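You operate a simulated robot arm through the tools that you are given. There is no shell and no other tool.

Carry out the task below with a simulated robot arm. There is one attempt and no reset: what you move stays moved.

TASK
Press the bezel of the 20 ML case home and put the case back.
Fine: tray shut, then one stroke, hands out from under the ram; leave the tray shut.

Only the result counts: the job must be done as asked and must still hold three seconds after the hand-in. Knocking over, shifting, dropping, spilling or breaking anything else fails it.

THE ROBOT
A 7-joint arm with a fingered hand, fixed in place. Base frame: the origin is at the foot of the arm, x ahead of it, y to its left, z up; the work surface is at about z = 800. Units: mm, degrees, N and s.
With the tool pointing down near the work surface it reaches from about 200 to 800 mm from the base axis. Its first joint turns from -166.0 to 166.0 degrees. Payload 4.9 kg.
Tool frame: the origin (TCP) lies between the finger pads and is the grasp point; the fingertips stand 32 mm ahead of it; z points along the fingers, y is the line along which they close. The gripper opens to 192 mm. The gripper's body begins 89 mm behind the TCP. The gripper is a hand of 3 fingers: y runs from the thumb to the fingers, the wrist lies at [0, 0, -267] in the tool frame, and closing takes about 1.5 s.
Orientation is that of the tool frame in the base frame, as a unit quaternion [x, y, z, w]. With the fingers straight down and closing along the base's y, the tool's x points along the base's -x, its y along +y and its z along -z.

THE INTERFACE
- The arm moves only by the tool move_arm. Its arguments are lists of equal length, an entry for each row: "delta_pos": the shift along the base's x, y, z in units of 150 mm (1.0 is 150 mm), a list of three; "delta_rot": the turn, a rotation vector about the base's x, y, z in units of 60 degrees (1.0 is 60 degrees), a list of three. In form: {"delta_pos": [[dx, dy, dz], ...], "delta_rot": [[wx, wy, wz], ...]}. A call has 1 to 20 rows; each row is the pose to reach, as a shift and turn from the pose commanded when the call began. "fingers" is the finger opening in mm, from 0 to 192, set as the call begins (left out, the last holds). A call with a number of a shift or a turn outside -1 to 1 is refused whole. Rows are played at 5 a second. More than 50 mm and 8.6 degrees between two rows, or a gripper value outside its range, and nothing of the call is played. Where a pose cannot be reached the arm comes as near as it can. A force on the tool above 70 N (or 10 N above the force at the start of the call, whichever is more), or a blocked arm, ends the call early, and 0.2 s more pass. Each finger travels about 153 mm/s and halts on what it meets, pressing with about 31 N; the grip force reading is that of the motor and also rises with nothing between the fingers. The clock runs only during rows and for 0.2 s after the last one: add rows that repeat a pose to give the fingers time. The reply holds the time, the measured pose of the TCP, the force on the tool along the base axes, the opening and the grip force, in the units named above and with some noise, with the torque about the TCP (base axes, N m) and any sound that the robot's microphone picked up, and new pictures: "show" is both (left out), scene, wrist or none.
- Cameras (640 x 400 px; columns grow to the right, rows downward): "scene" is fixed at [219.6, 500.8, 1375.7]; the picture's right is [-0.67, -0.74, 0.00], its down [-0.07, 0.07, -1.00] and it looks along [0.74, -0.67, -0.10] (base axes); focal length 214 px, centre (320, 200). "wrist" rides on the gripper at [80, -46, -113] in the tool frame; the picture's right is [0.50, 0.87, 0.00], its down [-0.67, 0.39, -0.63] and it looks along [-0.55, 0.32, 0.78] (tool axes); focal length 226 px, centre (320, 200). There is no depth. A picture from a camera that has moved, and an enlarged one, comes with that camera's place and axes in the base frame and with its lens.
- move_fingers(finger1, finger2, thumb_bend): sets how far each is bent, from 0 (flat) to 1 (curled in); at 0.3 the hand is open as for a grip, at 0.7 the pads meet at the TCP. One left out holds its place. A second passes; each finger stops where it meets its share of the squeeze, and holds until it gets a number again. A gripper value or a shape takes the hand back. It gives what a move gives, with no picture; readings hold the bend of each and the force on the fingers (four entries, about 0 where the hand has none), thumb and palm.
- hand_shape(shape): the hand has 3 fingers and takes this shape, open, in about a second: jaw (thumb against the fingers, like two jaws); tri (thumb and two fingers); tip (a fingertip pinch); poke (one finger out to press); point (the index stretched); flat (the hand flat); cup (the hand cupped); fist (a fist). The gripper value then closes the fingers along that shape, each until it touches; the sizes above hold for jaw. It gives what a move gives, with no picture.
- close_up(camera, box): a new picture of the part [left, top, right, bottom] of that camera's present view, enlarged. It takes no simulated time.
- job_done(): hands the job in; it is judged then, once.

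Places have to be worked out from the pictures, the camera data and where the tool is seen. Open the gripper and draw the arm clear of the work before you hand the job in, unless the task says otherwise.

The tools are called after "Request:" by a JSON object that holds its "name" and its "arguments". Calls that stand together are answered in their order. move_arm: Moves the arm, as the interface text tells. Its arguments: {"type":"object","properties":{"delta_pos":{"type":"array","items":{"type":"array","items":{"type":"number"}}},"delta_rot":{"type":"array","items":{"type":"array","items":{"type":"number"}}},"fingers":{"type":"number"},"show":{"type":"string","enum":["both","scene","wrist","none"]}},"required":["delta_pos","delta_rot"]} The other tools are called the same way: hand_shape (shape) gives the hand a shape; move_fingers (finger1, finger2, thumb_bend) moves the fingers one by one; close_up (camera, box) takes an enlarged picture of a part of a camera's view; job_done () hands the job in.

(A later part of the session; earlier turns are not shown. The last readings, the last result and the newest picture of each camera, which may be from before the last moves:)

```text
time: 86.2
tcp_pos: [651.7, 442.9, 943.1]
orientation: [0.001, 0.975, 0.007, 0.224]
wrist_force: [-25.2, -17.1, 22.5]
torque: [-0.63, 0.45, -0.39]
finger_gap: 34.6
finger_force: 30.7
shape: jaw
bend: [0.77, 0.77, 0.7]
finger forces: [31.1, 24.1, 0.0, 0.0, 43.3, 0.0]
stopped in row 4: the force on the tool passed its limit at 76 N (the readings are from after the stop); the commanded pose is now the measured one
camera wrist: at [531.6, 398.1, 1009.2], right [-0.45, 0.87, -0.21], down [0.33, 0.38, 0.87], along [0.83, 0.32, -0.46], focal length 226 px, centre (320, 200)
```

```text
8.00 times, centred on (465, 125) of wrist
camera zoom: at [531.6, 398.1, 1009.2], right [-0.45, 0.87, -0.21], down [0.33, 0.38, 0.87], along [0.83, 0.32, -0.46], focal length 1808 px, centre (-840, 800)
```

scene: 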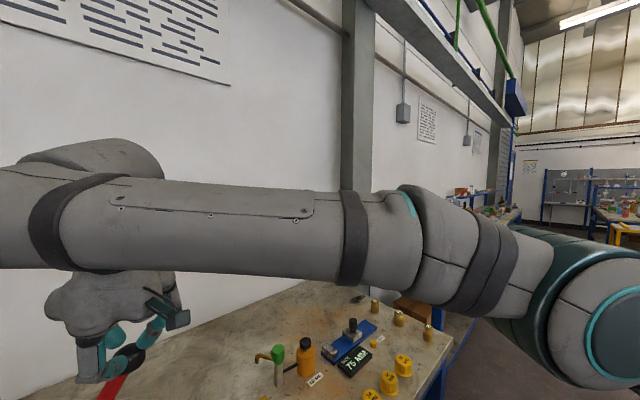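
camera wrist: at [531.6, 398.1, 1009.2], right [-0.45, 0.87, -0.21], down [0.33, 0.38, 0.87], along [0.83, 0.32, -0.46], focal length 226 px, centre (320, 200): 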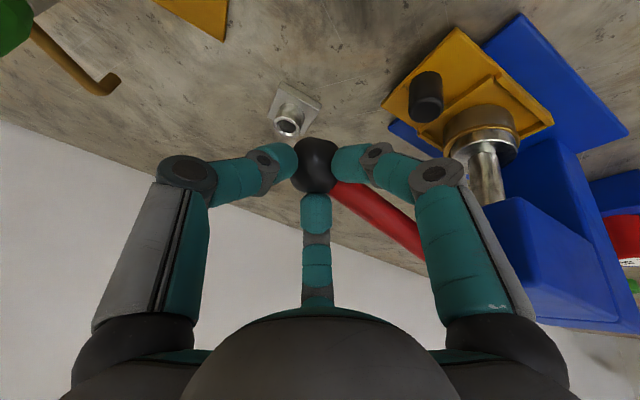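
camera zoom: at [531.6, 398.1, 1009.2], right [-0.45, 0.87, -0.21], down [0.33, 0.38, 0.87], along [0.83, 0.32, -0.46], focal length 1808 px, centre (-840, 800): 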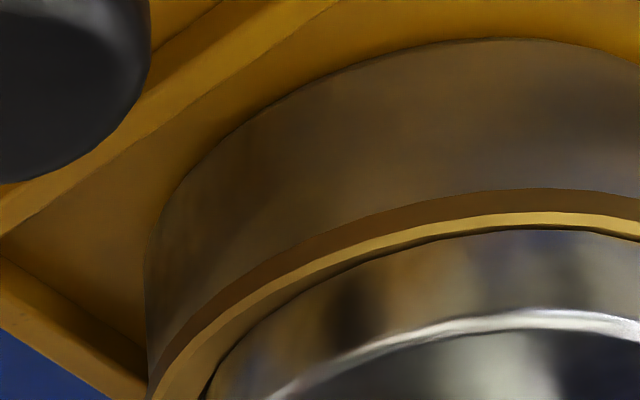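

The bezel's side now meets the body directly with no dark gap, so I judge it home. I'll let the lever rise slowly along its arc and see whether it returns by itself.

Request:
{"name": "move_arm", "arguments": {"delta_pos": [[0, 0, 0.015], [0, 0, 0.03], [0, 0, 0.05], [0, 0, 0.07], [0, 0, 0.1], [0, -0.005, 0.13]], "delta_rot": [[0, 0, 0], [0, 0, 0], [0, 0, 0], [0, 0, 0], [0, 0, 0], [0, 0, 0]], "show": "wrist"}}

Request:
{"name": "close_up", "arguments": {"camera": "wrist", "box": [240, 20, 540, 240]}}

```text
time: 87.6
tcp_pos: [653.5, 444.2, 960.0]
orientation: [-0.001, 0.974, 0.009, 0.225]
wrist_force: [-0.2, 2.3, 2.8]
torque: [0.03, 0.0, -0.02]
finger_gap: 24.3
finger_force: 31.0
shape: jaw
bend: [0.79, 0.83, 0.63]
finger forces: [0.1, 0.0, 0.0, 0.1, 0.0, 0.0]
camera wrist: at [533.0, 399.0, 1025.9], right [-0.45, 0.87, -0.2], down [0.33, 0.37, 0.87], along [0.83, 0.33, -0.45], focal length 226 px, centre (320, 200)
```

wrist: 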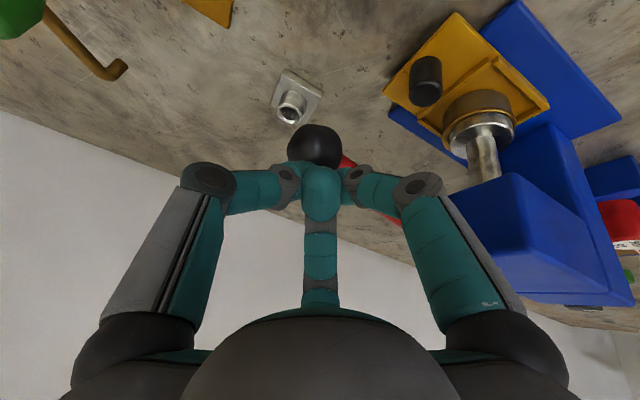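

```text
1.82 times, centred on (390, 130) of wrist
camera zoom: at [533.0, 399.0, 1025.9], right [-0.45, 0.87, -0.2], down [0.33, 0.37, 0.87], along [0.83, 0.33, -0.45], focal length 411 px, centre (193, 327)
```

zoom: 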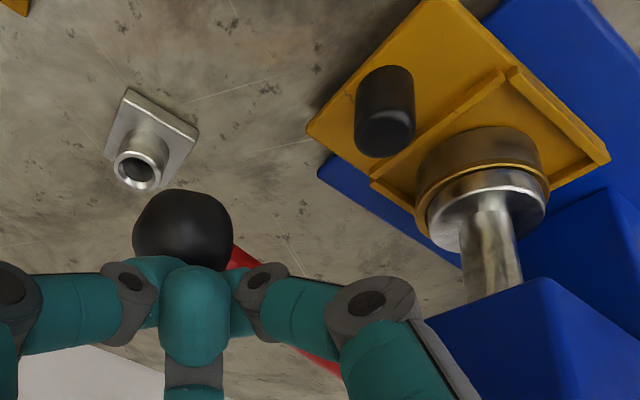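

The fingers slipped closed above the ball and the lever has stayed down. I'll wait a second to see whether it rises by itself.

Request:
{"name": "move_arm", "arguments": {"delta_pos": [[0, 0, 0.03], [0, 0, 0.06], [0, 0, 0.1], [0, 0, 0.1], [0, 0, 0.1], [0, 0, 0.1], [0, 0, 0.1]], "delta_rot": [[0, 0, 0], [0, 0, 0], [0, 0, 0], [0, 0, 0], [0, 0, 0], [0, 0, 0], [0, 0, 0]], "fingers": 24, "show": "wrist"}}

Request:
{"name": "close_up", "arguments": {"camera": "wrist", "box": [240, 20, 540, 240]}}

```text
time: 89.2
tcp_pos: [652.6, 443.1, 974.9]
orientation: [0.0, 0.975, 0.007, 0.223]
wrist_force: [-0.5, -1.8, 2.7]
torque: [-0.06, -0.04, -0.04]
finger_gap: 24.3
finger_force: 0.1
shape: jaw
bend: [0.75, 0.75, 0.7]
finger forces: [0.0, 0.0, 0.1, 0.0, 3.0, 0.0]
camera wrist: at [532.5, 397.9, 1040.4], right [-0.45, 0.87, -0.21], down [0.33, 0.38, 0.87], along [0.83, 0.32, -0.46], focal length 226 px, centre (320, 200)
```

wrist: 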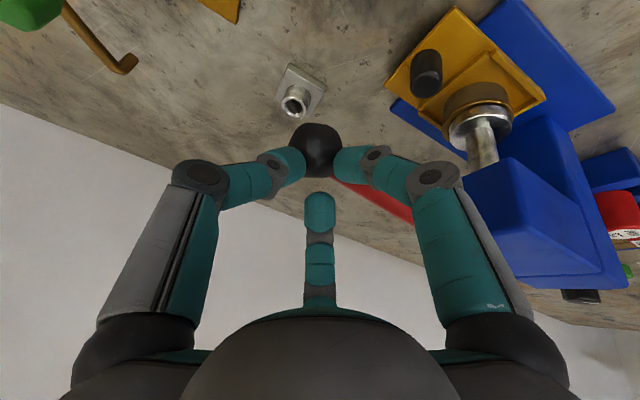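

```text
1.82 times, centred on (390, 130) of wrist
camera zoom: at [532.5, 397.9, 1040.4], right [-0.45, 0.87, -0.21], down [0.33, 0.38, 0.87], along [0.83, 0.32, -0.46], focal length 411 px, centre (193, 327)
```

zoom: 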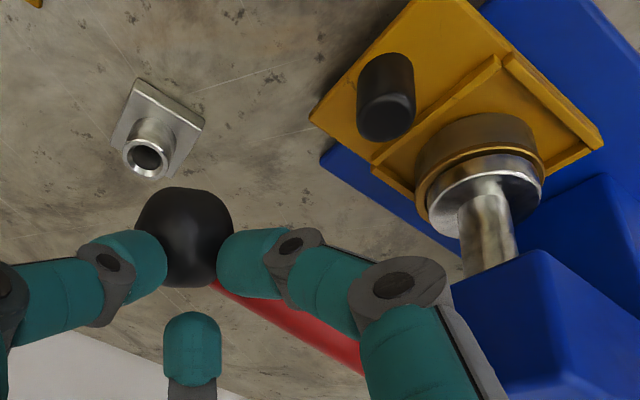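

The lever is rising gently, following the hand (ball now z≈923), so it is spring-returned. I'll go up along its arc to let it come back to rest.

Request:
{"name": "move_arm", "arguments": {"delta_pos": [[0, -0.025, 0.075], [0, -0.018, 0.172], [0, -0.007, 0.27], [0, 0.014, 0.366], [0, 0.043, 0.459], [0, 0.08, 0.549], [0, 0.125, 0.636], [0, 0.178, 0.718], [0, 0.238, 0.796], [0, 0.304, 0.868], [0, 0.376, 0.934], [0, 0.376, 0.96]], "delta_rot": [[0, 0, 0], [0, 0, 0], [0, 0, 0], [0, 0, 0], [0, 0, 0], [0, 0, 0], [0, 0, 0], [0, 0, 0], [0, 0, 0], [0, 0, 0], [0, 0, 0], [0, 0, 0]], "show": "wrist"}}

Request:
{"name": "close_up", "arguments": {"camera": "wrist", "box": [240, 0, 540, 220]}}

```text
time: 91.8
tcp_pos: [653.2, 500.3, 1117.8]
orientation: [0.0, 0.975, 0.007, 0.222]
wrist_force: [-1.6, 0.9, -0.5]
torque: [0.04, 0.05, 0.02]
finger_gap: 24.2
finger_force: 0.0
shape: jaw
bend: [0.75, 0.75, 0.7]
finger forces: [0.9, 0.1, 0.0, 0.0, 0.0, 0.0]
camera wrist: at [532.3, 455.0, 1184.4], right [-0.45, 0.87, -0.21], down [0.33, 0.38, 0.87], along [0.83, 0.33, -0.46], focal length 226 px, centre (320, 200)
```

wrist: 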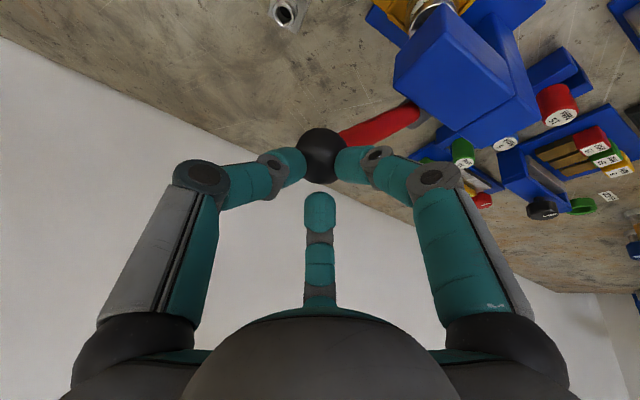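

```text
1.82 times, centred on (390, 110) of wrist
camera zoom: at [532.3, 455.0, 1184.4], right [-0.45, 0.87, -0.21], down [0.33, 0.38, 0.87], along [0.83, 0.33, -0.46], focal length 411 px, centre (193, 364)
```

zoom: 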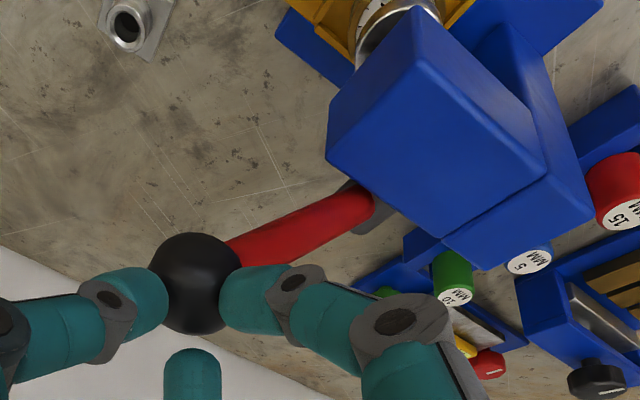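

The lever has followed up to ≈51°. I'll back off up and away along the hand axis and let it finish returning.

Request:
{"name": "move_arm", "arguments": {"delta_pos": [[-0.03, 0.02, 0.1], [-0.08, 0.05, 0.25], [-0.15, 0.05, 0.45], [-0.25, 0.0, 0.6], [-0.4, -0.1, 0.6], [-0.6, -0.3, 0.6], [-0.7, -0.5, 0.6], [-0.7, -0.5, 0.6]], "delta_rot": [[0, 0, 0], [0, 0, 0], [0, 0, 0], [0, 0, 0], [0, 0, 0], [0, 0, 0], [0, 0, 0], [0, 0, 0]], "show": "both"}}

Request:
{"name": "close_up", "arguments": {"camera": "scene", "box": [70, 320, 170, 400]}}

```text
time: 93.6
tcp_pos: [548.1, 425.0, 1207.9]
orientation: [0.0, 0.975, 0.007, 0.223]
wrist_force: [-0.8, -0.4, -0.6]
torque: [0.0, 0.0, 0.03]
finger_gap: 23.9
finger_force: 0.1
shape: jaw
bend: [0.75, 0.75, 0.7]
finger forces: [0.0, 0.1, 0.0, 0.1, 0.0, 0.0]
camera wrist: at [427.7, 379.1, 1274.0], right [-0.45, 0.87, -0.21], down [0.33, 0.38, 0.87], along [0.83, 0.32, -0.46], focal length 226 px, centre (320, 200)
```

scene: 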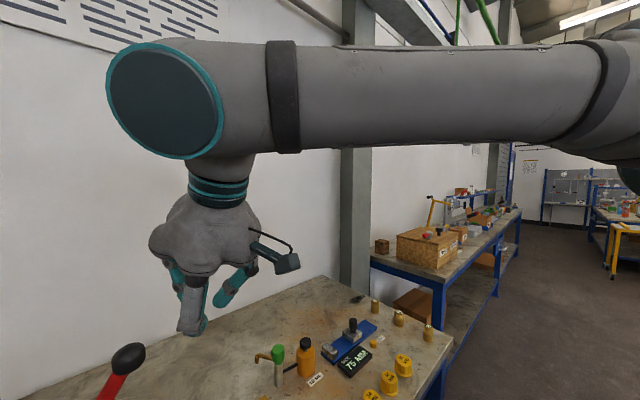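
wrist: 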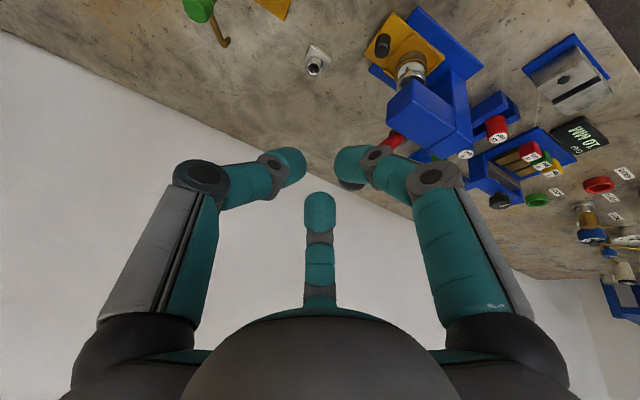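

```text
5.00 times, centred on (120, 360) of scene
camera zoom: at [219.6, 500.8, 1375.7], right [-0.67, -0.74, 0.0], down [-0.07, 0.07, -1.0], along [0.74, -0.67, -0.1], focal length 1072 px, centre (1320, -600)
```

zoom: 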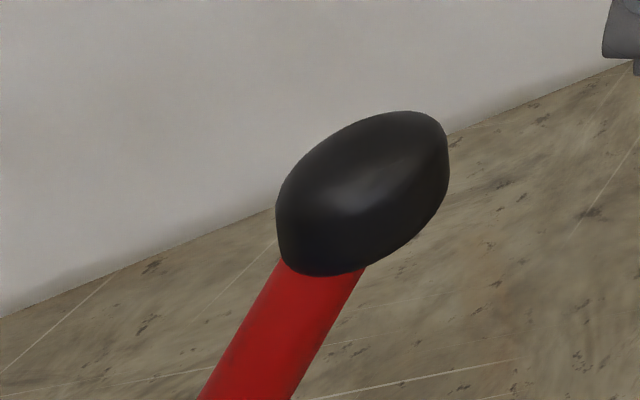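

The lever is back exactly at rest. Let me look at the case in the tray from here.

Request:
{"name": "close_up", "arguments": {"camera": "wrist", "box": [360, 20, 460, 120]}}

```text
4.00 times, centred on (410, 70) of wrist
camera zoom: at [427.7, 379.1, 1274.0], right [-0.45, 0.87, -0.21], down [0.33, 0.38, 0.87], along [0.83, 0.32, -0.46], focal length 904 px, centre (-40, 720)
```

zoom: 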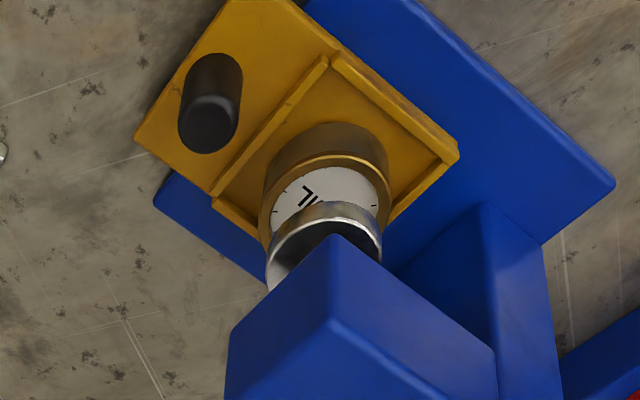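

Case is visible with the ram clear above it. Now I'll level the hand and go to the knob again to open the tray.

Request:
{"name": "move_arm", "arguments": {"delta_pos": [[0.08, -0.06, -0.2], [0.16, -0.12, -0.45], [0.25, -0.18, -0.7], [0.35, -0.23, -0.95], [0.35, -0.23, -0.95]], "delta_rot": [[0, 0.12, 0], [0, 0.24, 0], [0, 0.36, 0], [0, 0.425, 0], [0, 0.425, 0]], "fingers": 74, "show": "none"}}

Request:
{"name": "move_arm", "arguments": {"delta_pos": [[0.05, 0, -0.2], [0.1, 0.05, -0.4], [0.13, 0.1, -0.55], [0.13, 0.2, -0.7], [0.13, 0.2, -0.7]], "delta_rot": [[0.12, 0, 0], [0.237, 0, 0], [0.237, 0, 0], [0.237, 0, 0], [0.237, 0, 0]], "show": "wrist"}}

Request:
{"name": "close_up", "arguments": {"camera": "wrist", "box": [300, 80, 480, 240]}}

```text
time: 94.8
tcp_pos: [600.5, 390.5, 1065.9]
orientation: [0.002, 1.0, 0.007, 0.001]
wrist_force: [0.7, 0.2, 0.2]
torque: [0.03, 0.01, 0.0]
finger_gap: 73.7
finger_force: 0.1
shape: jaw
bend: [0.43, 0.43, 0.7]
finger forces: [0.1, 0.0, 0.0, 0.0, 0.1, 0.1]
```

```text
time: 96.0
tcp_pos: [619.3, 421.2, 960.4]
orientation: [0.001, 0.991, 0.13, 0.002]
wrist_force: [0.5, 0.7, 0.2]
torque: [-0.05, -0.02, 0.01]
finger_gap: 73.9
finger_force: 0.0
shape: jaw
bend: [0.43, 0.43, 0.7]
finger forces: [0.0, 0.1, 0.0, 0.0, 0.0, 0.0]
camera wrist: at [539.3, 349.1, 1057.0], right [-0.5, 0.84, 0.22], down [0.67, 0.21, 0.71], along [0.55, 0.5, -0.66], focal length 226 px, centre (320, 200)
```

wrist: 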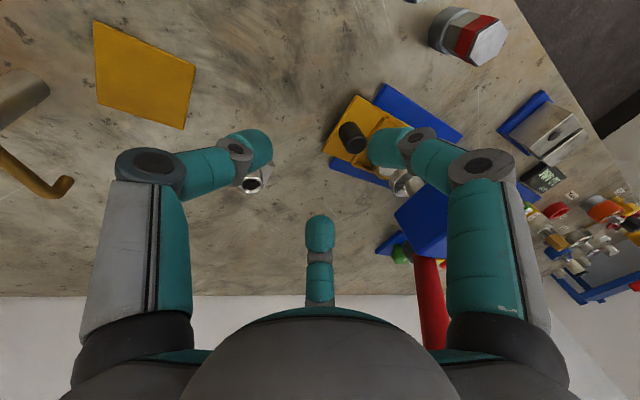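

```text
2.50 times, centred on (390, 160) of wrist
camera zoom: at [539.3, 349.1, 1057.0], right [-0.5, 0.84, 0.22], down [0.67, 0.21, 0.71], along [0.55, 0.5, -0.66], focal length 565 px, centre (145, 300)
```

zoom: 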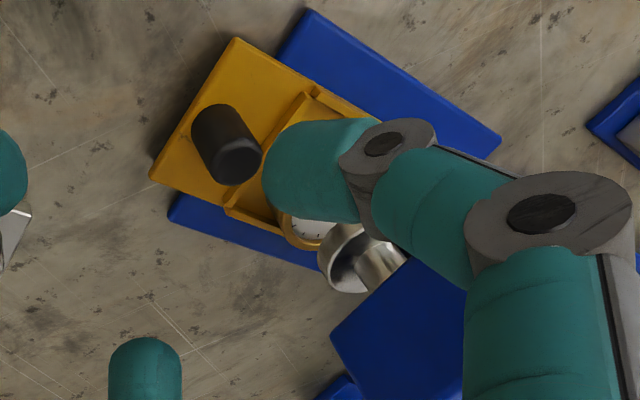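

Same view as before the first pull. Moving in around the knob and gripping it.

Request:
{"name": "move_arm", "arguments": {"delta_pos": [[0.003, 0.12, -0.16], [0.004, 0.24, -0.32], [0.005, 0.36, -0.48], [0.005, 0.43, -0.58], [0.005, 0.46, -0.613], [0.005, 0.46, -0.613]], "delta_rot": [[0, 0, 0], [0, 0, 0], [0, 0, 0], [0, 0, 0], [0, 0, 0], [0, 0, 0]], "show": "wrist"}}

Request:
{"name": "close_up", "arguments": {"camera": "wrist", "box": [200, 80, 440, 260]}}

```text
time: 97.4
tcp_pos: [619.9, 490.8, 867.1]
orientation: [0.001, 0.991, 0.13, 0.002]
wrist_force: [-0.2, 0.4, -0.6]
torque: [0.02, 0.0, 0.0]
finger_gap: 73.7
finger_force: 0.1
shape: jaw
bend: [0.43, 0.43, 0.7]
finger forces: [0.0, 0.0, 0.1, 0.0, 0.0, 0.1]
camera wrist: at [540.2, 418.4, 965.0], right [-0.5, 0.84, 0.22], down [0.67, 0.21, 0.71], along [0.55, 0.5, -0.66], focal length 226 px, centre (320, 200)
```

wrist: 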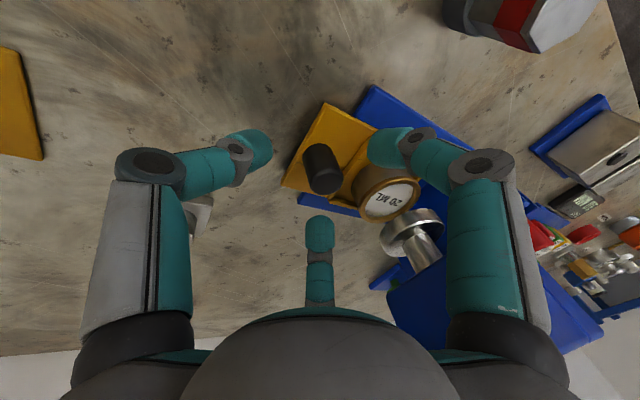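

```text
2.22 times, centred on (320, 170) of wrist
camera zoom: at [540.2, 418.4, 965.0], right [-0.5, 0.84, 0.22], down [0.67, 0.21, 0.71], along [0.55, 0.5, -0.66], focal length 502 px, centre (320, 267)
```

zoom: 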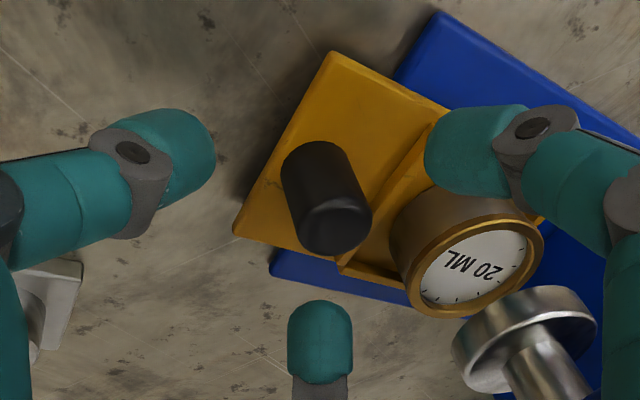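

The fingers surround the knob again. Closing on it.

Request:
{"name": "move_arm", "arguments": {"delta_pos": [[0, 0, 0], [0, 0, 0], [0, 0, 0], [0, 0, 0], [0, 0, 0], [0, 0, 0], [0, 0, 0]], "delta_rot": [[0, 0, 0], [0, 0, 0], [0, 0, 0], [0, 0, 0], [0, 0, 0], [0, 0, 0], [0, 0, 0]], "fingers": 8, "show": "none"}}

Request:
{"name": "move_arm", "arguments": {"delta_pos": [[0, -0.02, 0], [0, -0.06, 0], [0, -0.11, 0], [0, -0.17, 0], [0, -0.23, 0], [0, -0.29, 0], [0, -0.35, 0], [0, -0.41, 0], [0, -0.47, 0], [0, -0.53, 0], [0, -0.59, 0], [0, -0.64, 0], [0, -0.68, 0], [0, -0.71, 0], [0, -0.73, 0], [0, -0.74, 0]], "delta_rot": [[0, 0, 0], [0, 0, 0], [0, 0, 0], [0, 0, 0], [0, 0, 0], [0, 0, 0], [0, 0, 0], [0, 0, 0], [0, 0, 0], [0, 0, 0], [0, 0, 0], [0, 0, 0], [0, 0, 0], [0, 0, 0], [0, 0, 0], [0, 0, 0]], "show": "wrist"}}

```text
time: 99.0
tcp_pos: [620.1, 490.7, 868.2]
orientation: [0.002, 0.992, 0.13, 0.003]
wrist_force: [0.1, 1.9, 4.7]
torque: [0.12, -0.03, 0.08]
finger_gap: 15.4
finger_force: 31.2
shape: jaw
bend: [0.61, 0.73, 0.7]
finger forces: [29.0, 28.3, 0.0, 0.1, 25.0, 0.0]
```

```text
time: 102.4
tcp_pos: [621.2, 378.8, 867.0]
orientation: [0.003, 0.991, 0.13, 0.002]
wrist_force: [-1.4, 1.8, 5.7]
torque: [0.15, 0.02, 0.07]
finger_gap: 15.3
finger_force: 31.6
shape: jaw
bend: [0.61, 0.73, 0.7]
finger forces: [30.6, 28.3, 0.0, 0.0, 25.0, 0.0]
camera wrist: at [540.6, 306.7, 965.4], right [-0.5, 0.84, 0.22], down [0.67, 0.21, 0.71], along [0.55, 0.5, -0.66], focal length 226 px, centre (320, 200)
```

wrist: 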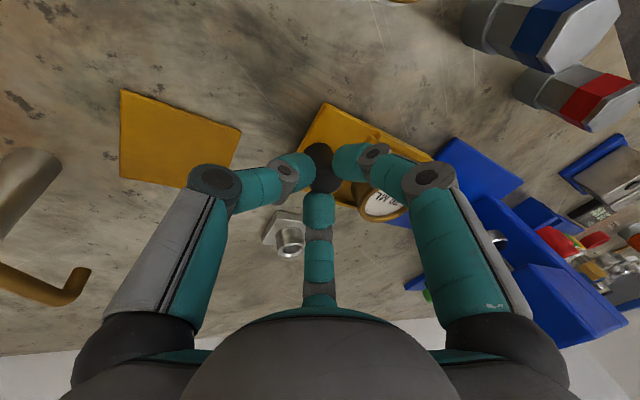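

The tray came out ~112 mm with the case riding in it. A few more millimetres gently to the stop.

Request:
{"name": "move_arm", "arguments": {"delta_pos": [[0, -0.013, 0], [0, -0.026, 0], [0, -0.04, 0], [0, -0.05, 0], [0, -0.05, 0]], "delta_rot": [[0, 0, 0], [0, 0, 0], [0, 0, 0], [0, 0, 0], [0, 0, 0]], "show": "none"}}

```text
time: 103.6
tcp_pos: [620.0, 371.1, 868.8]
orientation: [0.002, 0.992, 0.13, 0.003]
wrist_force: [-0.3, 0.6, 7.7]
torque: [0.15, 0.0, 0.04]
finger_gap: 15.4
finger_force: 30.8
shape: jaw
bend: [0.61, 0.62, 0.7]
finger forces: [30.7, 29.0, 0.1, 0.0, 25.5, 0.0]
```

The tray is out to the same place as before (TCP y≈371). Releasing and retreating, then re-orienting for the case.

Request:
{"name": "move_arm", "arguments": {"delta_pos": [[0, 0, 0], [0, 0, 0], [0, 0, 0], [0, 0, 0], [0, 0, 0], [0, -0.04, 0.15], [0, -0.12, 0.45], [0, -0.2, 0.75], [0, -0.2, 0.75]], "delta_rot": [[0, 0, 0], [0, 0, 0], [0, 0, 0], [0, 0, 0], [0, 0, 0], [0, 0, 0], [0, 0, 0], [0, 0, 0], [0, 0, 0]], "fingers": 74, "show": "wrist"}}

Request:
{"name": "close_up", "arguments": {"camera": "wrist", "box": [280, 50, 460, 210]}}

```text
time: 105.6
tcp_pos: [621.9, 340.1, 981.5]
orientation: [0.002, 0.991, 0.131, 0.002]
wrist_force: [-0.1, -0.2, 0.4]
torque: [0.04, 0.02, 0.0]
finger_gap: 73.7
finger_force: 0.0
shape: jaw
bend: [0.43, 0.43, 0.7]
finger forces: [0.0, 0.0, 0.1, 0.0, 0.1, 0.0]
camera wrist: at [540.9, 269.5, 1078.5], right [-0.5, 0.84, 0.22], down [0.67, 0.21, 0.71], along [0.55, 0.5, -0.67], focal length 226 px, centre (320, 200)
```

wrist: 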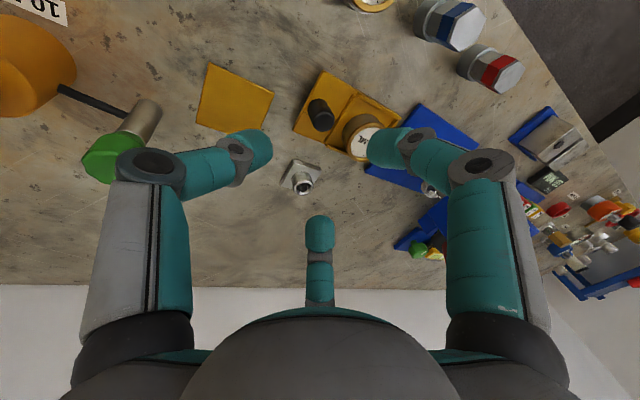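

```text
2.50 times, centred on (370, 130) of wrist
camera zoom: at [540.9, 269.5, 1078.5], right [-0.5, 0.84, 0.22], down [0.67, 0.21, 0.71], along [0.55, 0.5, -0.67], focal length 565 px, centre (195, 375)
```

zoom: 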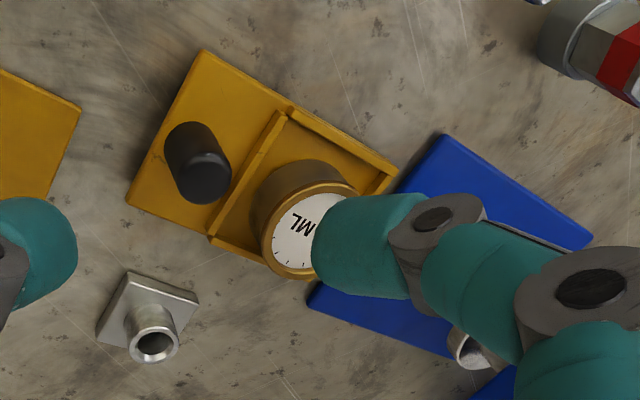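

The dial now sits closer to the bezel's rim than before the press, which agrees with a seated bezel. I'll level the hand and turn it to the case-gripping orientation (+90°).

Request:
{"name": "move_arm", "arguments": {"delta_pos": [[0, 0, 0.03], [0, -0.02, 0.03], [0, -0.02, 0.03]], "delta_rot": [[-0.125, 0, 0], [-0.25, 0, 0], [-0.25, 0, 0]], "show": "none"}}

Request:
{"name": "move_arm", "arguments": {"delta_pos": [[0, 0, 0], [0, 0, 0], [0, 0, 0], [0, 0, 0], [0, 0, 0], [0, 0, 0], [0, 0, 0], [0, 0, 0], [0, 0, 0]], "delta_rot": [[0, 0, 0.125], [0, 0, 0.25], [0, 0, 0.375], [0, 0, 0.5], [0, 0, 0.625], [0, 0, 0.75], [0, 0, 0.875], [0, 0, 1.0], [0, 0, 1.0]], "show": "none"}}

Request:
{"name": "move_arm", "arguments": {"delta_pos": [[0, 0, 0], [0, 0, 0], [0, 0, 0], [0, 0, 0], [0, 0, 0]], "delta_rot": [[0, 0, 0.125], [0, 0, 0.25], [0, 0, 0.375], [0, 0, 0.5], [0, 0, 0.5]], "show": "wrist"}}

```text
time: 106.4
tcp_pos: [619.8, 337.1, 986.1]
orientation: [0.002, 1.0, 0.0, 0.003]
wrist_force: [0.4, 0.7, 0.4]
torque: [-0.01, -0.03, -0.04]
finger_gap: 73.7
finger_force: 0.0
shape: jaw
bend: [0.43, 0.43, 0.7]
finger forces: [0.0, 0.1, 0.0, 0.0, 0.0, 0.0]
```

```text
time: 108.4
tcp_pos: [620.7, 336.6, 985.0]
orientation: [-0.499, 0.866, 0.001, 0.003]
wrist_force: [-0.2, -0.3, 0.2]
torque: [0.01, -0.03, 0.03]
finger_gap: 73.9
finger_force: 0.0
shape: jaw
bend: [0.43, 0.43, 0.7]
finger forces: [0.1, 0.0, 0.0, 0.0, 0.0, 0.0]
```

```text
time: 109.6
tcp_pos: [620.9, 338.1, 985.5]
orientation: [-0.706, 0.708, 0.002, 0.002]
wrist_force: [0.2, -0.3, 0.4]
torque: [0.01, -0.01, 0.04]
finger_gap: 73.7
finger_force: 0.0
shape: jaw
bend: [0.43, 0.43, 0.7]
finger forces: [0.0, 0.1, 0.0, 0.0, 0.1, 0.0]
camera wrist: at [667.0, 259.3, 1097.7], right [-0.87, -0.5, 0.0], down [-0.39, 0.67, 0.64], along [-0.32, 0.55, -0.77], focal length 226 px, centre (320, 200)
```

wrist: 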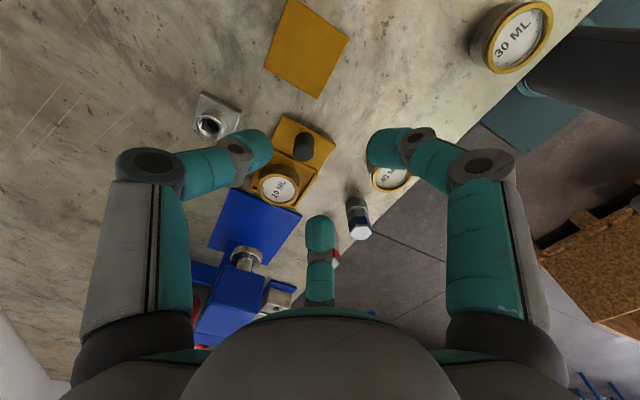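

Now moving in low over the knob to above the case in the tray, as before.

Request:
{"name": "move_arm", "arguments": {"delta_pos": [[0.004, 0.12, -0.16], [0.008, 0.24, -0.32], [0.012, 0.36, -0.46], [0.014, 0.5, -0.48], [0.014, 0.63, -0.48], [0.014, 0.76, -0.48], [0.014, 0.76, -0.48]], "delta_rot": [[0, 0, 0], [0, 0, 0], [0, 0, 0], [0, 0, 0], [0, 0, 0], [0, 0, 0], [0, 0, 0]], "show": "wrist"}}

Request:
{"name": "close_up", "arguments": {"camera": "wrist", "box": [220, 60, 420, 240]}}

```text
time: 111.2
tcp_pos: [623.8, 452.1, 913.5]
orientation: [-0.707, 0.708, 0.002, 0.002]
wrist_force: [0.1, -0.4, -0.6]
torque: [0.03, 0.02, 0.0]
finger_gap: 73.4
finger_force: 0.1
shape: jaw
bend: [0.43, 0.43, 0.7]
finger forces: [0.0, 0.0, 0.1, 0.0, 0.0, 0.0]
camera wrist: at [668.7, 374.0, 1025.9], right [-0.87, -0.5, 0.0], down [-0.39, 0.67, 0.63], along [-0.31, 0.55, -0.77], focal length 226 px, centre (320, 200)
```

wrist: 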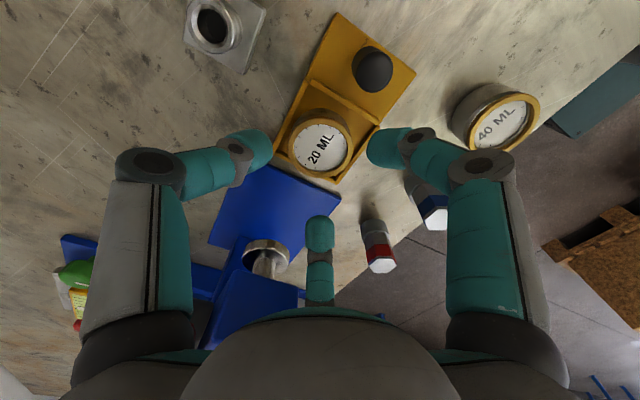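

```text
2.22 times, centred on (320, 150) of wrist
camera zoom: at [668.7, 374.0, 1025.9], right [-0.87, -0.5, 0.0], down [-0.39, 0.67, 0.63], along [-0.31, 0.55, -0.77], focal length 502 px, centre (320, 311)
```

zoom: 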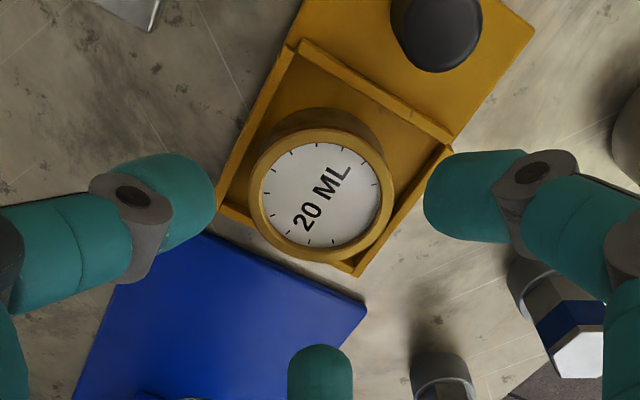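

All the dial ticks are now visible around the bezel: it is pressed home. The case centre is near (622.5, 452.8); I'll descend around it to TCP z≈860.

Request:
{"name": "move_arm", "arguments": {"delta_pos": [[0.004, 0.002, -0.1], [0.005, 0.003, -0.2], [0.005, 0.003, -0.29], [0.005, 0.003, -0.34], [0.005, 0.003, -0.357], [0.005, 0.003, -0.357]], "delta_rot": [[0, 0, 0], [0, 0, 0], [0, 0, 0], [0, 0, 0], [0, 0, 0], [0, 0, 0]], "show": "wrist"}}

Request:
{"name": "close_up", "arguments": {"camera": "wrist", "box": [220, 80, 420, 240]}}

```text
time: 112.6
tcp_pos: [623.6, 452.5, 860.0]
orientation: [-0.706, 0.708, 0.002, 0.002]
wrist_force: [-0.1, 0.7, 0.0]
torque: [-0.01, -0.01, 0.02]
finger_gap: 73.7
finger_force: 0.0
shape: jaw
bend: [0.43, 0.43, 0.7]
finger forces: [0.0, 0.0, 0.1, 0.0, 0.1, 0.0]
camera wrist: at [669.9, 373.6, 972.6], right [-0.87, -0.5, 0.0], down [-0.39, 0.67, 0.63], along [-0.31, 0.55, -0.77], focal length 226 px, centre (320, 200)
```

wrist: 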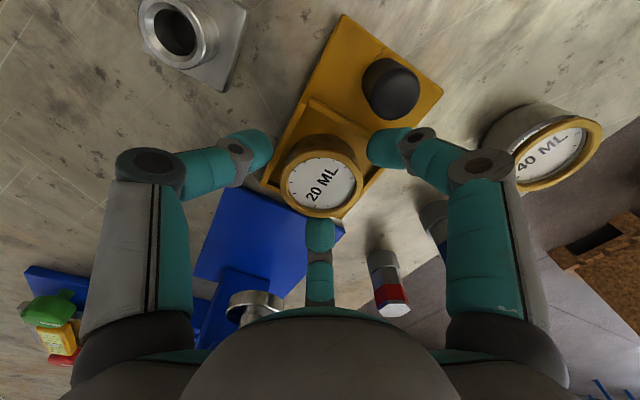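

```text
2.50 times, centred on (320, 160) of wrist
camera zoom: at [669.9, 373.6, 972.6], right [-0.87, -0.5, 0.0], down [-0.39, 0.67, 0.63], along [-0.31, 0.55, -0.77], focal length 565 px, centre (320, 300)
```

zoom: 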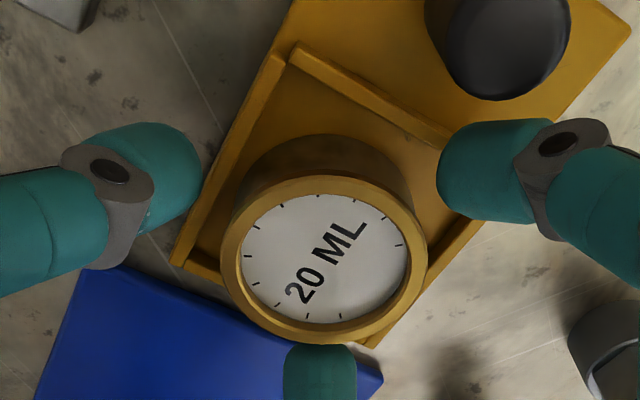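

Fingers surround the case, clear of the rims. Gripping.

Request:
{"name": "move_arm", "arguments": {"delta_pos": [[0, 0, 0], [0, 0, 0], [0, 0, 0], [0, 0, 0], [0, 0, 0], [0, 0, 0]], "delta_rot": [[0, 0, 0], [0, 0, 0], [0, 0, 0], [0, 0, 0], [0, 0, 0], [0, 0, 0]], "fingers": 44, "show": "wrist"}}

Request:
{"name": "close_up", "arguments": {"camera": "wrist", "box": [220, 80, 420, 240]}}

```text
time: 114.0
tcp_pos: [623.3, 452.4, 861.7]
orientation: [-0.706, 0.708, 0.002, 0.003]
wrist_force: [-0.3, -0.6, -0.4]
torque: [-0.02, 0.0, 0.0]
finger_gap: 47.9
finger_force: 31.3
shape: jaw
bend: [0.78, 0.78, 0.7]
finger forces: [28.0, 27.8, 0.0, 0.1, 27.9, 0.1]
camera wrist: at [669.9, 373.6, 972.6], right [-0.87, -0.5, 0.0], down [-0.39, 0.67, 0.63], along [-0.31, 0.55, -0.77], focal length 226 px, centre (320, 200)
```

wrist: 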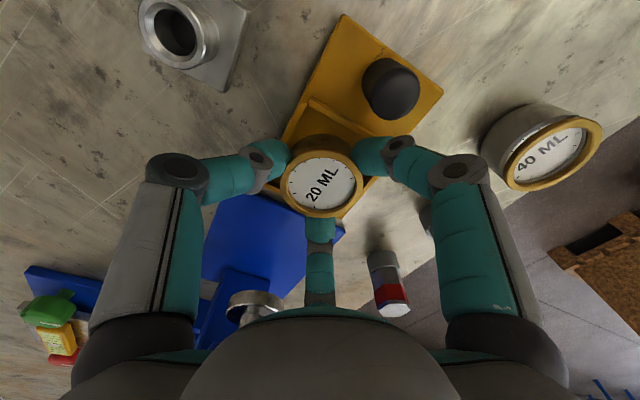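

```text
2.50 times, centred on (320, 160) of wrist
camera zoom: at [669.9, 373.6, 972.6], right [-0.87, -0.5, 0.0], down [-0.39, 0.67, 0.63], along [-0.31, 0.55, -0.77], focal length 565 px, centre (320, 300)
```

zoom: 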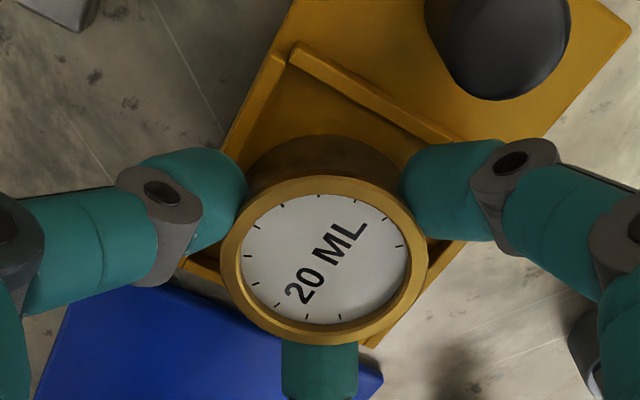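

Held firmly at the body (gap 47.9, 28 N each). I'll lift it slowly clear of the rims.

Request:
{"name": "move_arm", "arguments": {"delta_pos": [[0, 0, 0.03], [0, 0, 0.07], [0, 0, 0.13], [0, 0, 0.2], [0, 0, 0.28], [0, 0, 0.36], [0, 0, 0.36]], "delta_rot": [[0, 0, 0], [0, 0, 0], [0, 0, 0], [0, 0, 0], [0, 0, 0], [0, 0, 0], [0, 0, 0]], "show": "wrist"}}

Request:
{"name": "close_up", "arguments": {"camera": "wrist", "box": [220, 80, 420, 240]}}

```text
time: 115.6
tcp_pos: [623.9, 451.9, 913.5]
orientation: [-0.706, 0.709, 0.002, 0.002]
wrist_force: [0.3, 0.3, -2.0]
torque: [0.01, 0.02, 0.01]
finger_gap: 48.0
finger_force: 30.7
shape: jaw
bend: [0.78, 0.78, 0.7]
finger forces: [28.1, 27.9, 0.0, 0.0, 27.8, 0.0]
camera wrist: at [669.7, 373.3, 1026.2], right [-0.87, -0.5, 0.0], down [-0.39, 0.67, 0.63], along [-0.31, 0.55, -0.77], focal length 226 px, centre (320, 200)
```

wrist: 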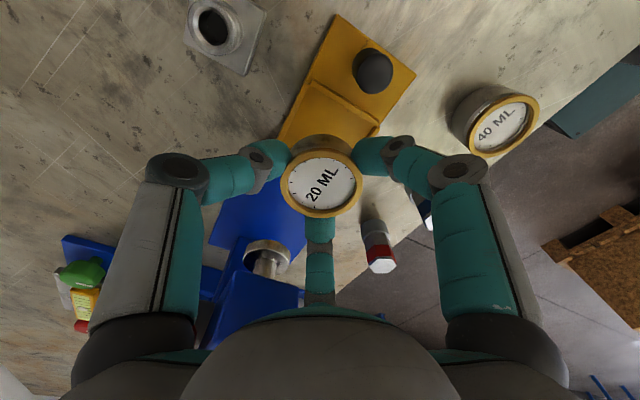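

```text
2.50 times, centred on (320, 160) of wrist
camera zoom: at [669.7, 373.3, 1026.2], right [-0.87, -0.5, 0.0], down [-0.39, 0.67, 0.63], along [-0.31, 0.55, -0.77], focal length 565 px, centre (320, 300)
```

zoom: 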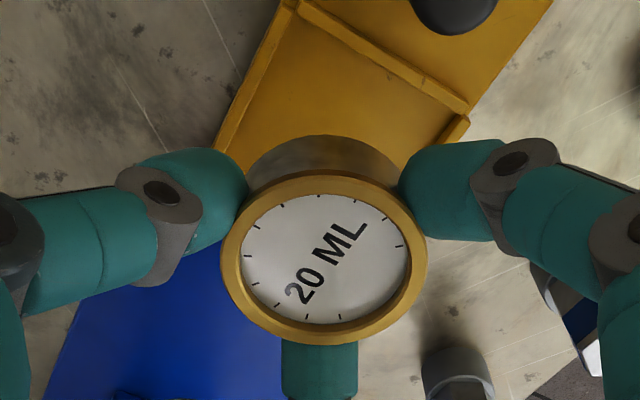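

Lifted cleanly. Carrying it back: first out past the knob, then up and toward its original place.

Request:
{"name": "move_arm", "arguments": {"delta_pos": [[0, -0.13, 0], [0, -0.26, 0.01], [0, -0.39, 0.05], [-0.08, -0.55, 0.15], [-0.2, -0.7, 0.28], [-0.3, -0.8, 0.35], [-0.3, -0.8, 0.35]], "delta_rot": [[0, 0, 0], [0, 0, 0], [0, 0, 0], [0, 0, 0], [0, 0, 0], [0, 0, 0], [0, 0, 0]], "show": "none"}}

Request:
{"name": "move_arm", "arguments": {"delta_pos": [[-0.15, -0.12, 0], [-0.32, -0.24, 0], [-0.48, -0.36, 0], [-0.56, -0.415, 0], [-0.56, -0.415, 0]], "delta_rot": [[0, 0, 0], [0, 0, 0], [0, 0, 0], [0, 0, 0], [0, 0, 0]], "show": "wrist"}}

```text
time: 117.2
tcp_pos: [577.8, 332.3, 966.0]
orientation: [-0.706, 0.709, 0.003, 0.002]
wrist_force: [0.1, 0.2, -1.3]
torque: [-0.05, 0.0, -0.01]
finger_gap: 48.0
finger_force: 30.9
shape: jaw
bend: [0.78, 0.78, 0.7]
finger forces: [28.1, 27.8, 0.0, 0.0, 27.9, 0.1]
```

```text
time: 118.4
tcp_pos: [493.7, 269.9, 965.4]
orientation: [-0.706, 0.708, 0.001, 0.002]
wrist_force: [0.5, 1.4, -1.2]
torque: [0.0, -0.04, -0.01]
finger_gap: 47.7
finger_force: 31.1
shape: jaw
bend: [0.78, 0.78, 0.7]
finger forces: [28.1, 27.8, 0.0, 0.0, 27.8, 0.1]
camera wrist: at [539.9, 191.1, 1078.5], right [-0.87, -0.5, 0.0], down [-0.39, 0.67, 0.63], along [-0.31, 0.55, -0.77], focal length 226 px, centre (320, 200)
```

wrist: 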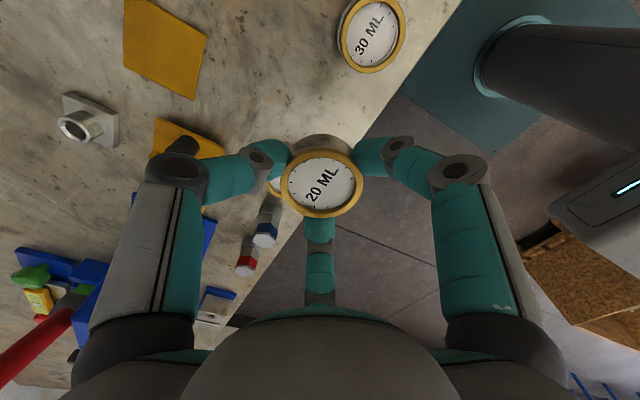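

Above the original place. Descending to z≈856, then I'll check position.

Request:
{"name": "move_arm", "arguments": {"delta_pos": [[0.003, -0.002, -0.2], [0.005, -0.002, -0.4], [0.005, -0.002, -0.6], [0.005, -0.002, -0.72], [0.005, -0.002, -0.72]], "delta_rot": [[0, 0, 0], [0, 0, 0], [0, 0, 0], [0, 0, 0], [0, 0, 0]], "show": "wrist"}}

Request:
{"name": "close_up", "arguments": {"camera": "wrist", "box": [220, 60, 440, 260]}}

```text
time: 119.6
tcp_pos: [496.0, 269.9, 858.5]
orientation: [-0.706, 0.708, 0.001, 0.002]
wrist_force: [0.0, 0.0, -2.9]
torque: [0.02, 0.03, -0.01]
finger_gap: 47.9
finger_force: 31.3
shape: jaw
bend: [0.78, 0.78, 0.7]
finger forces: [28.1, 27.8, 0.1, 0.0, 27.9, 0.0]
camera wrist: at [541.6, 191.2, 970.9], right [-0.87, -0.5, 0.0], down [-0.39, 0.67, 0.64], along [-0.31, 0.55, -0.77], focal length 226 px, centre (320, 200)
```

wrist: 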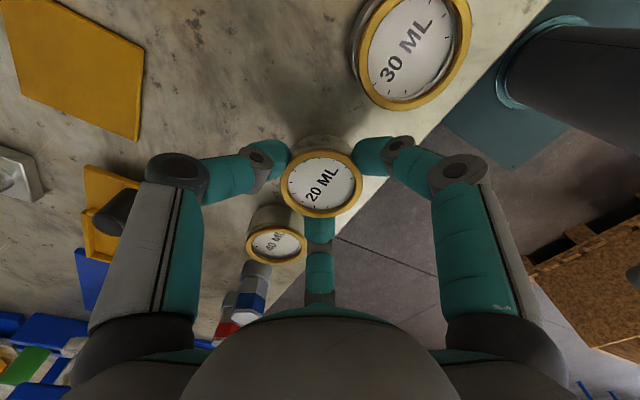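

```text
2.00 times, centred on (330, 160) of wrist
camera zoom: at [541.6, 191.2, 970.9], right [-0.87, -0.5, 0.0], down [-0.39, 0.67, 0.64], along [-0.31, 0.55, -0.77], focal length 452 px, centre (300, 280)
```

zoom: 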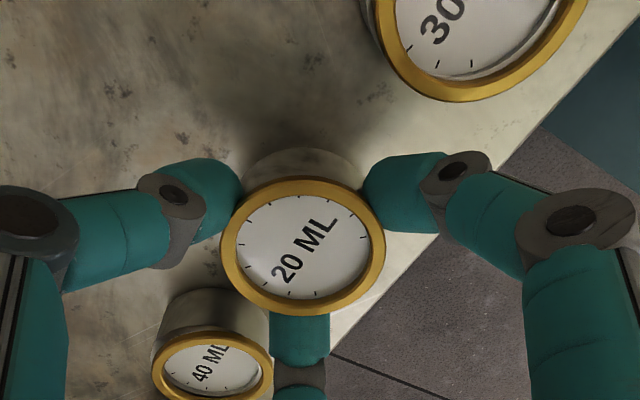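

The case centre is now ≈(495.3, 270.1); original was ≈(493.7, 270.5). I'll shift −1.5 mm in x and descend toward the bench.

Request:
{"name": "move_arm", "arguments": {"delta_pos": [[-0.01, 0.002, -0.02], [-0.01, 0.002, -0.04], [-0.01, 0.002, -0.06], [-0.01, 0.002, -0.068], [-0.01, 0.002, -0.068]], "delta_rot": [[0, 0, 0], [0, 0, 0], [0, 0, 0], [0, 0, 0], [0, 0, 0]], "show": "none"}}

Request:
{"name": "move_arm", "arguments": {"delta_pos": [[0, 0, -0.005], [0, 0, -0.01], [0, 0, -0.01]], "delta_rot": [[0, 0, 0], [0, 0, 0], [0, 0, 0]], "show": "none"}}

```text
time: 120.8
tcp_pos: [493.5, 270.2, 848.2]
orientation: [-0.706, 0.708, 0.002, 0.002]
wrist_force: [-0.5, 0.4, -2.2]
torque: [0.02, -0.02, 0.02]
finger_gap: 47.7
finger_force: 30.8
shape: jaw
bend: [0.78, 0.78, 0.7]
finger forces: [28.1, 27.8, 0.1, 0.0, 27.9, 0.0]
```

```text
time: 121.6
tcp_pos: [494.0, 270.3, 846.2]
orientation: [-0.706, 0.708, 0.002, 0.001]
wrist_force: [0.5, -0.1, -2.1]
torque: [0.02, 0.03, -0.01]
finger_gap: 48.1
finger_force: 30.6
shape: jaw
bend: [0.78, 0.78, 0.7]
finger forces: [28.1, 27.8, 0.1, 0.0, 27.9, 0.0]
```

No touch yet; 0.75 mm steps further down.

Request:
{"name": "move_arm", "arguments": {"delta_pos": [[0, 0, -0.005], [0, 0, -0.008], [0, 0, -0.008]], "delta_rot": [[0, 0, 0], [0, 0, 0], [0, 0, 0]], "show": "none"}}

Request:
{"name": "move_arm", "arguments": {"delta_pos": [[0, 0, -0.003], [0, 0, -0.006], [0, 0, -0.006]], "delta_rot": [[0, 0, 0], [0, 0, 0], [0, 0, 0]], "show": "none"}}

```text
time: 122.4
tcp_pos: [494.1, 269.9, 845.4]
orientation: [-0.706, 0.708, 0.001, 0.002]
wrist_force: [0.3, -0.2, -2.6]
torque: [0.04, -0.04, -0.03]
finger_gap: 47.6
finger_force: 30.6
shape: jaw
bend: [0.78, 0.78, 0.7]
finger forces: [28.1, 27.8, 0.0, 0.0, 27.9, 0.0]
```

```text
time: 123.2
tcp_pos: [493.7, 270.4, 843.8]
orientation: [-0.706, 0.708, 0.001, 0.001]
wrist_force: [-0.1, -0.1, -1.8]
torque: [-0.01, 0.01, -0.05]
finger_gap: 47.9
finger_force: 31.4
shape: jaw
bend: [0.78, 0.78, 0.7]
finger forces: [28.1, 27.7, 0.0, 0.1, 27.8, 0.0]
```

Request:
{"name": "move_arm", "arguments": {"delta_pos": [[0, 0, -0.003], [0, 0, -0.006], [0, 0, -0.006]], "delta_rot": [[0, 0, 0], [0, 0, 0], [0, 0, 0]], "show": "none"}}

Request:
{"name": "close_up", "arguments": {"camera": "wrist", "box": [220, 80, 440, 260]}}

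```text
time: 124.0
tcp_pos: [494.0, 270.2, 843.2]
orientation: [-0.706, 0.708, 0.003, 0.002]
wrist_force: [0.4, -0.1, -1.3]
torque: [-0.01, -0.02, 0.0]
finger_gap: 47.8
finger_force: 31.4
shape: jaw
bend: [0.78, 0.78, 0.7]
finger forces: [28.2, 28.0, 0.0, 0.0, 27.8, 0.0]
```

```text
2.22 times, centred on (330, 170) of wrist
camera zoom: at [539.8, 191.4, 956.1], right [-0.87, -0.5, 0.0], down [-0.39, 0.67, 0.63], along [-0.31, 0.55, -0.77], focal length 502 px, centre (298, 267)
```

zoom: 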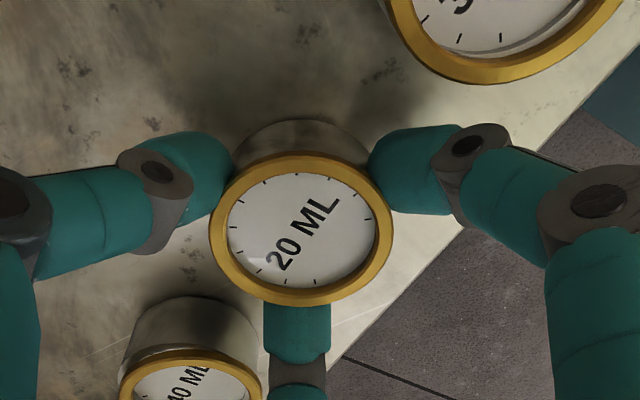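

Compared with the pre-pick picture, the case is about 2 mm too far in +y; I'll shift −1.5 mm in y while just above the bench and continue down gently.

Request:
{"name": "move_arm", "arguments": {"delta_pos": [[0.002, -0.005, 0.004], [0.003, -0.01, 0.004], [0.003, -0.01, 0.0], [0.003, -0.01, -0.005], [0.003, -0.01, -0.005]], "delta_rot": [[0, 0, 0], [0, 0, 0], [0, 0, 0], [0, 0, 0], [0, 0, 0]], "show": "none"}}

Request:
{"name": "move_arm", "arguments": {"delta_pos": [[0, 0, -0.003], [0, 0, -0.005], [0, 0, -0.005]], "delta_rot": [[0, 0, 0], [0, 0, 0], [0, 0, 0]], "show": "none"}}

```text
time: 125.2
tcp_pos: [495.3, 270.3, 843.2]
orientation: [-0.706, 0.709, 0.002, 0.001]
wrist_force: [0.0, 0.0, 2.1]
torque: [-0.04, -0.02, 0.02]
finger_gap: 47.8
finger_force: 31.7
shape: jaw
bend: [0.78, 0.78, 0.7]
finger forces: [28.5, 28.2, 0.0, 0.0, 28.2, 0.0]
```

```text
time: 126.0
tcp_pos: [495.5, 268.7, 842.4]
orientation: [-0.706, 0.708, 0.002, 0.002]
wrist_force: [0.0, -1.0, 10.3]
torque: [-0.06, -0.01, 0.0]
finger_gap: 48.2
finger_force: 30.6
shape: jaw
bend: [0.78, 0.78, 0.7]
finger forces: [30.5, 29.7, 0.0, 0.0, 29.7, 0.0]
```

Touch-down on the bench (fz +10 N). Releasing gently.

Request:
{"name": "move_arm", "arguments": {"delta_pos": [[0, 0, 0.003], [0, 0, 0.004], [0, 0, 0.004], [0, 0, 0.004]], "delta_rot": [[0, 0, 0], [0, 0, 0], [0, 0, 0], [0, 0, 0]], "fingers": 64, "show": "wrist"}}

Request:
{"name": "close_up", "arguments": {"camera": "wrist", "box": [220, 80, 440, 260]}}

```text
time: 127.0
tcp_pos: [493.2, 269.0, 841.8]
orientation: [-0.706, 0.709, 0.002, 0.003]
wrist_force: [-0.2, 0.4, -0.2]
torque: [0.0, 0.0, 0.02]
finger_gap: 63.7
finger_force: 0.0
shape: jaw
bend: [0.46, 0.46, 0.7]
finger forces: [0.0, 0.0, 0.0, 0.1, 0.0, 0.1]
camera wrist: at [540.4, 189.9, 955.1], right [-0.87, -0.5, 0.0], down [-0.39, 0.67, 0.63], along [-0.31, 0.55, -0.77], focal length 226 px, centre (320, 200)
```

wrist: 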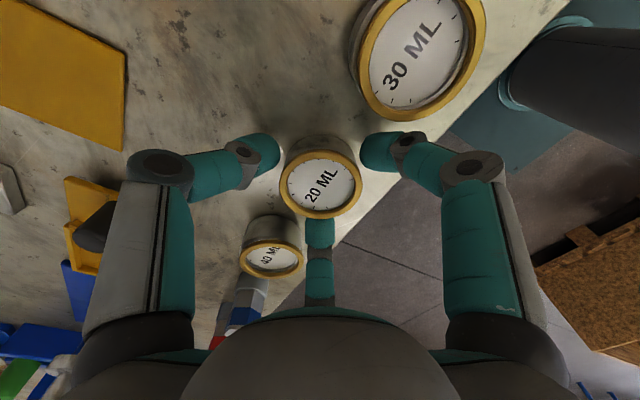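

```text
2.22 times, centred on (330, 170) of wrist
camera zoom: at [540.4, 189.9, 955.1], right [-0.87, -0.5, 0.0], down [-0.39, 0.67, 0.63], along [-0.31, 0.55, -0.77], focal length 502 px, centre (298, 267)
```

zoom: 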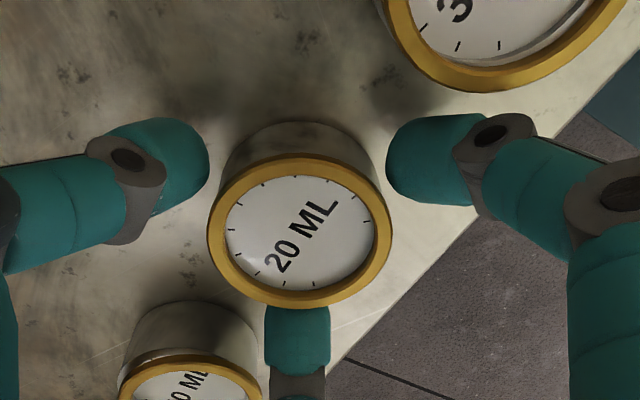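

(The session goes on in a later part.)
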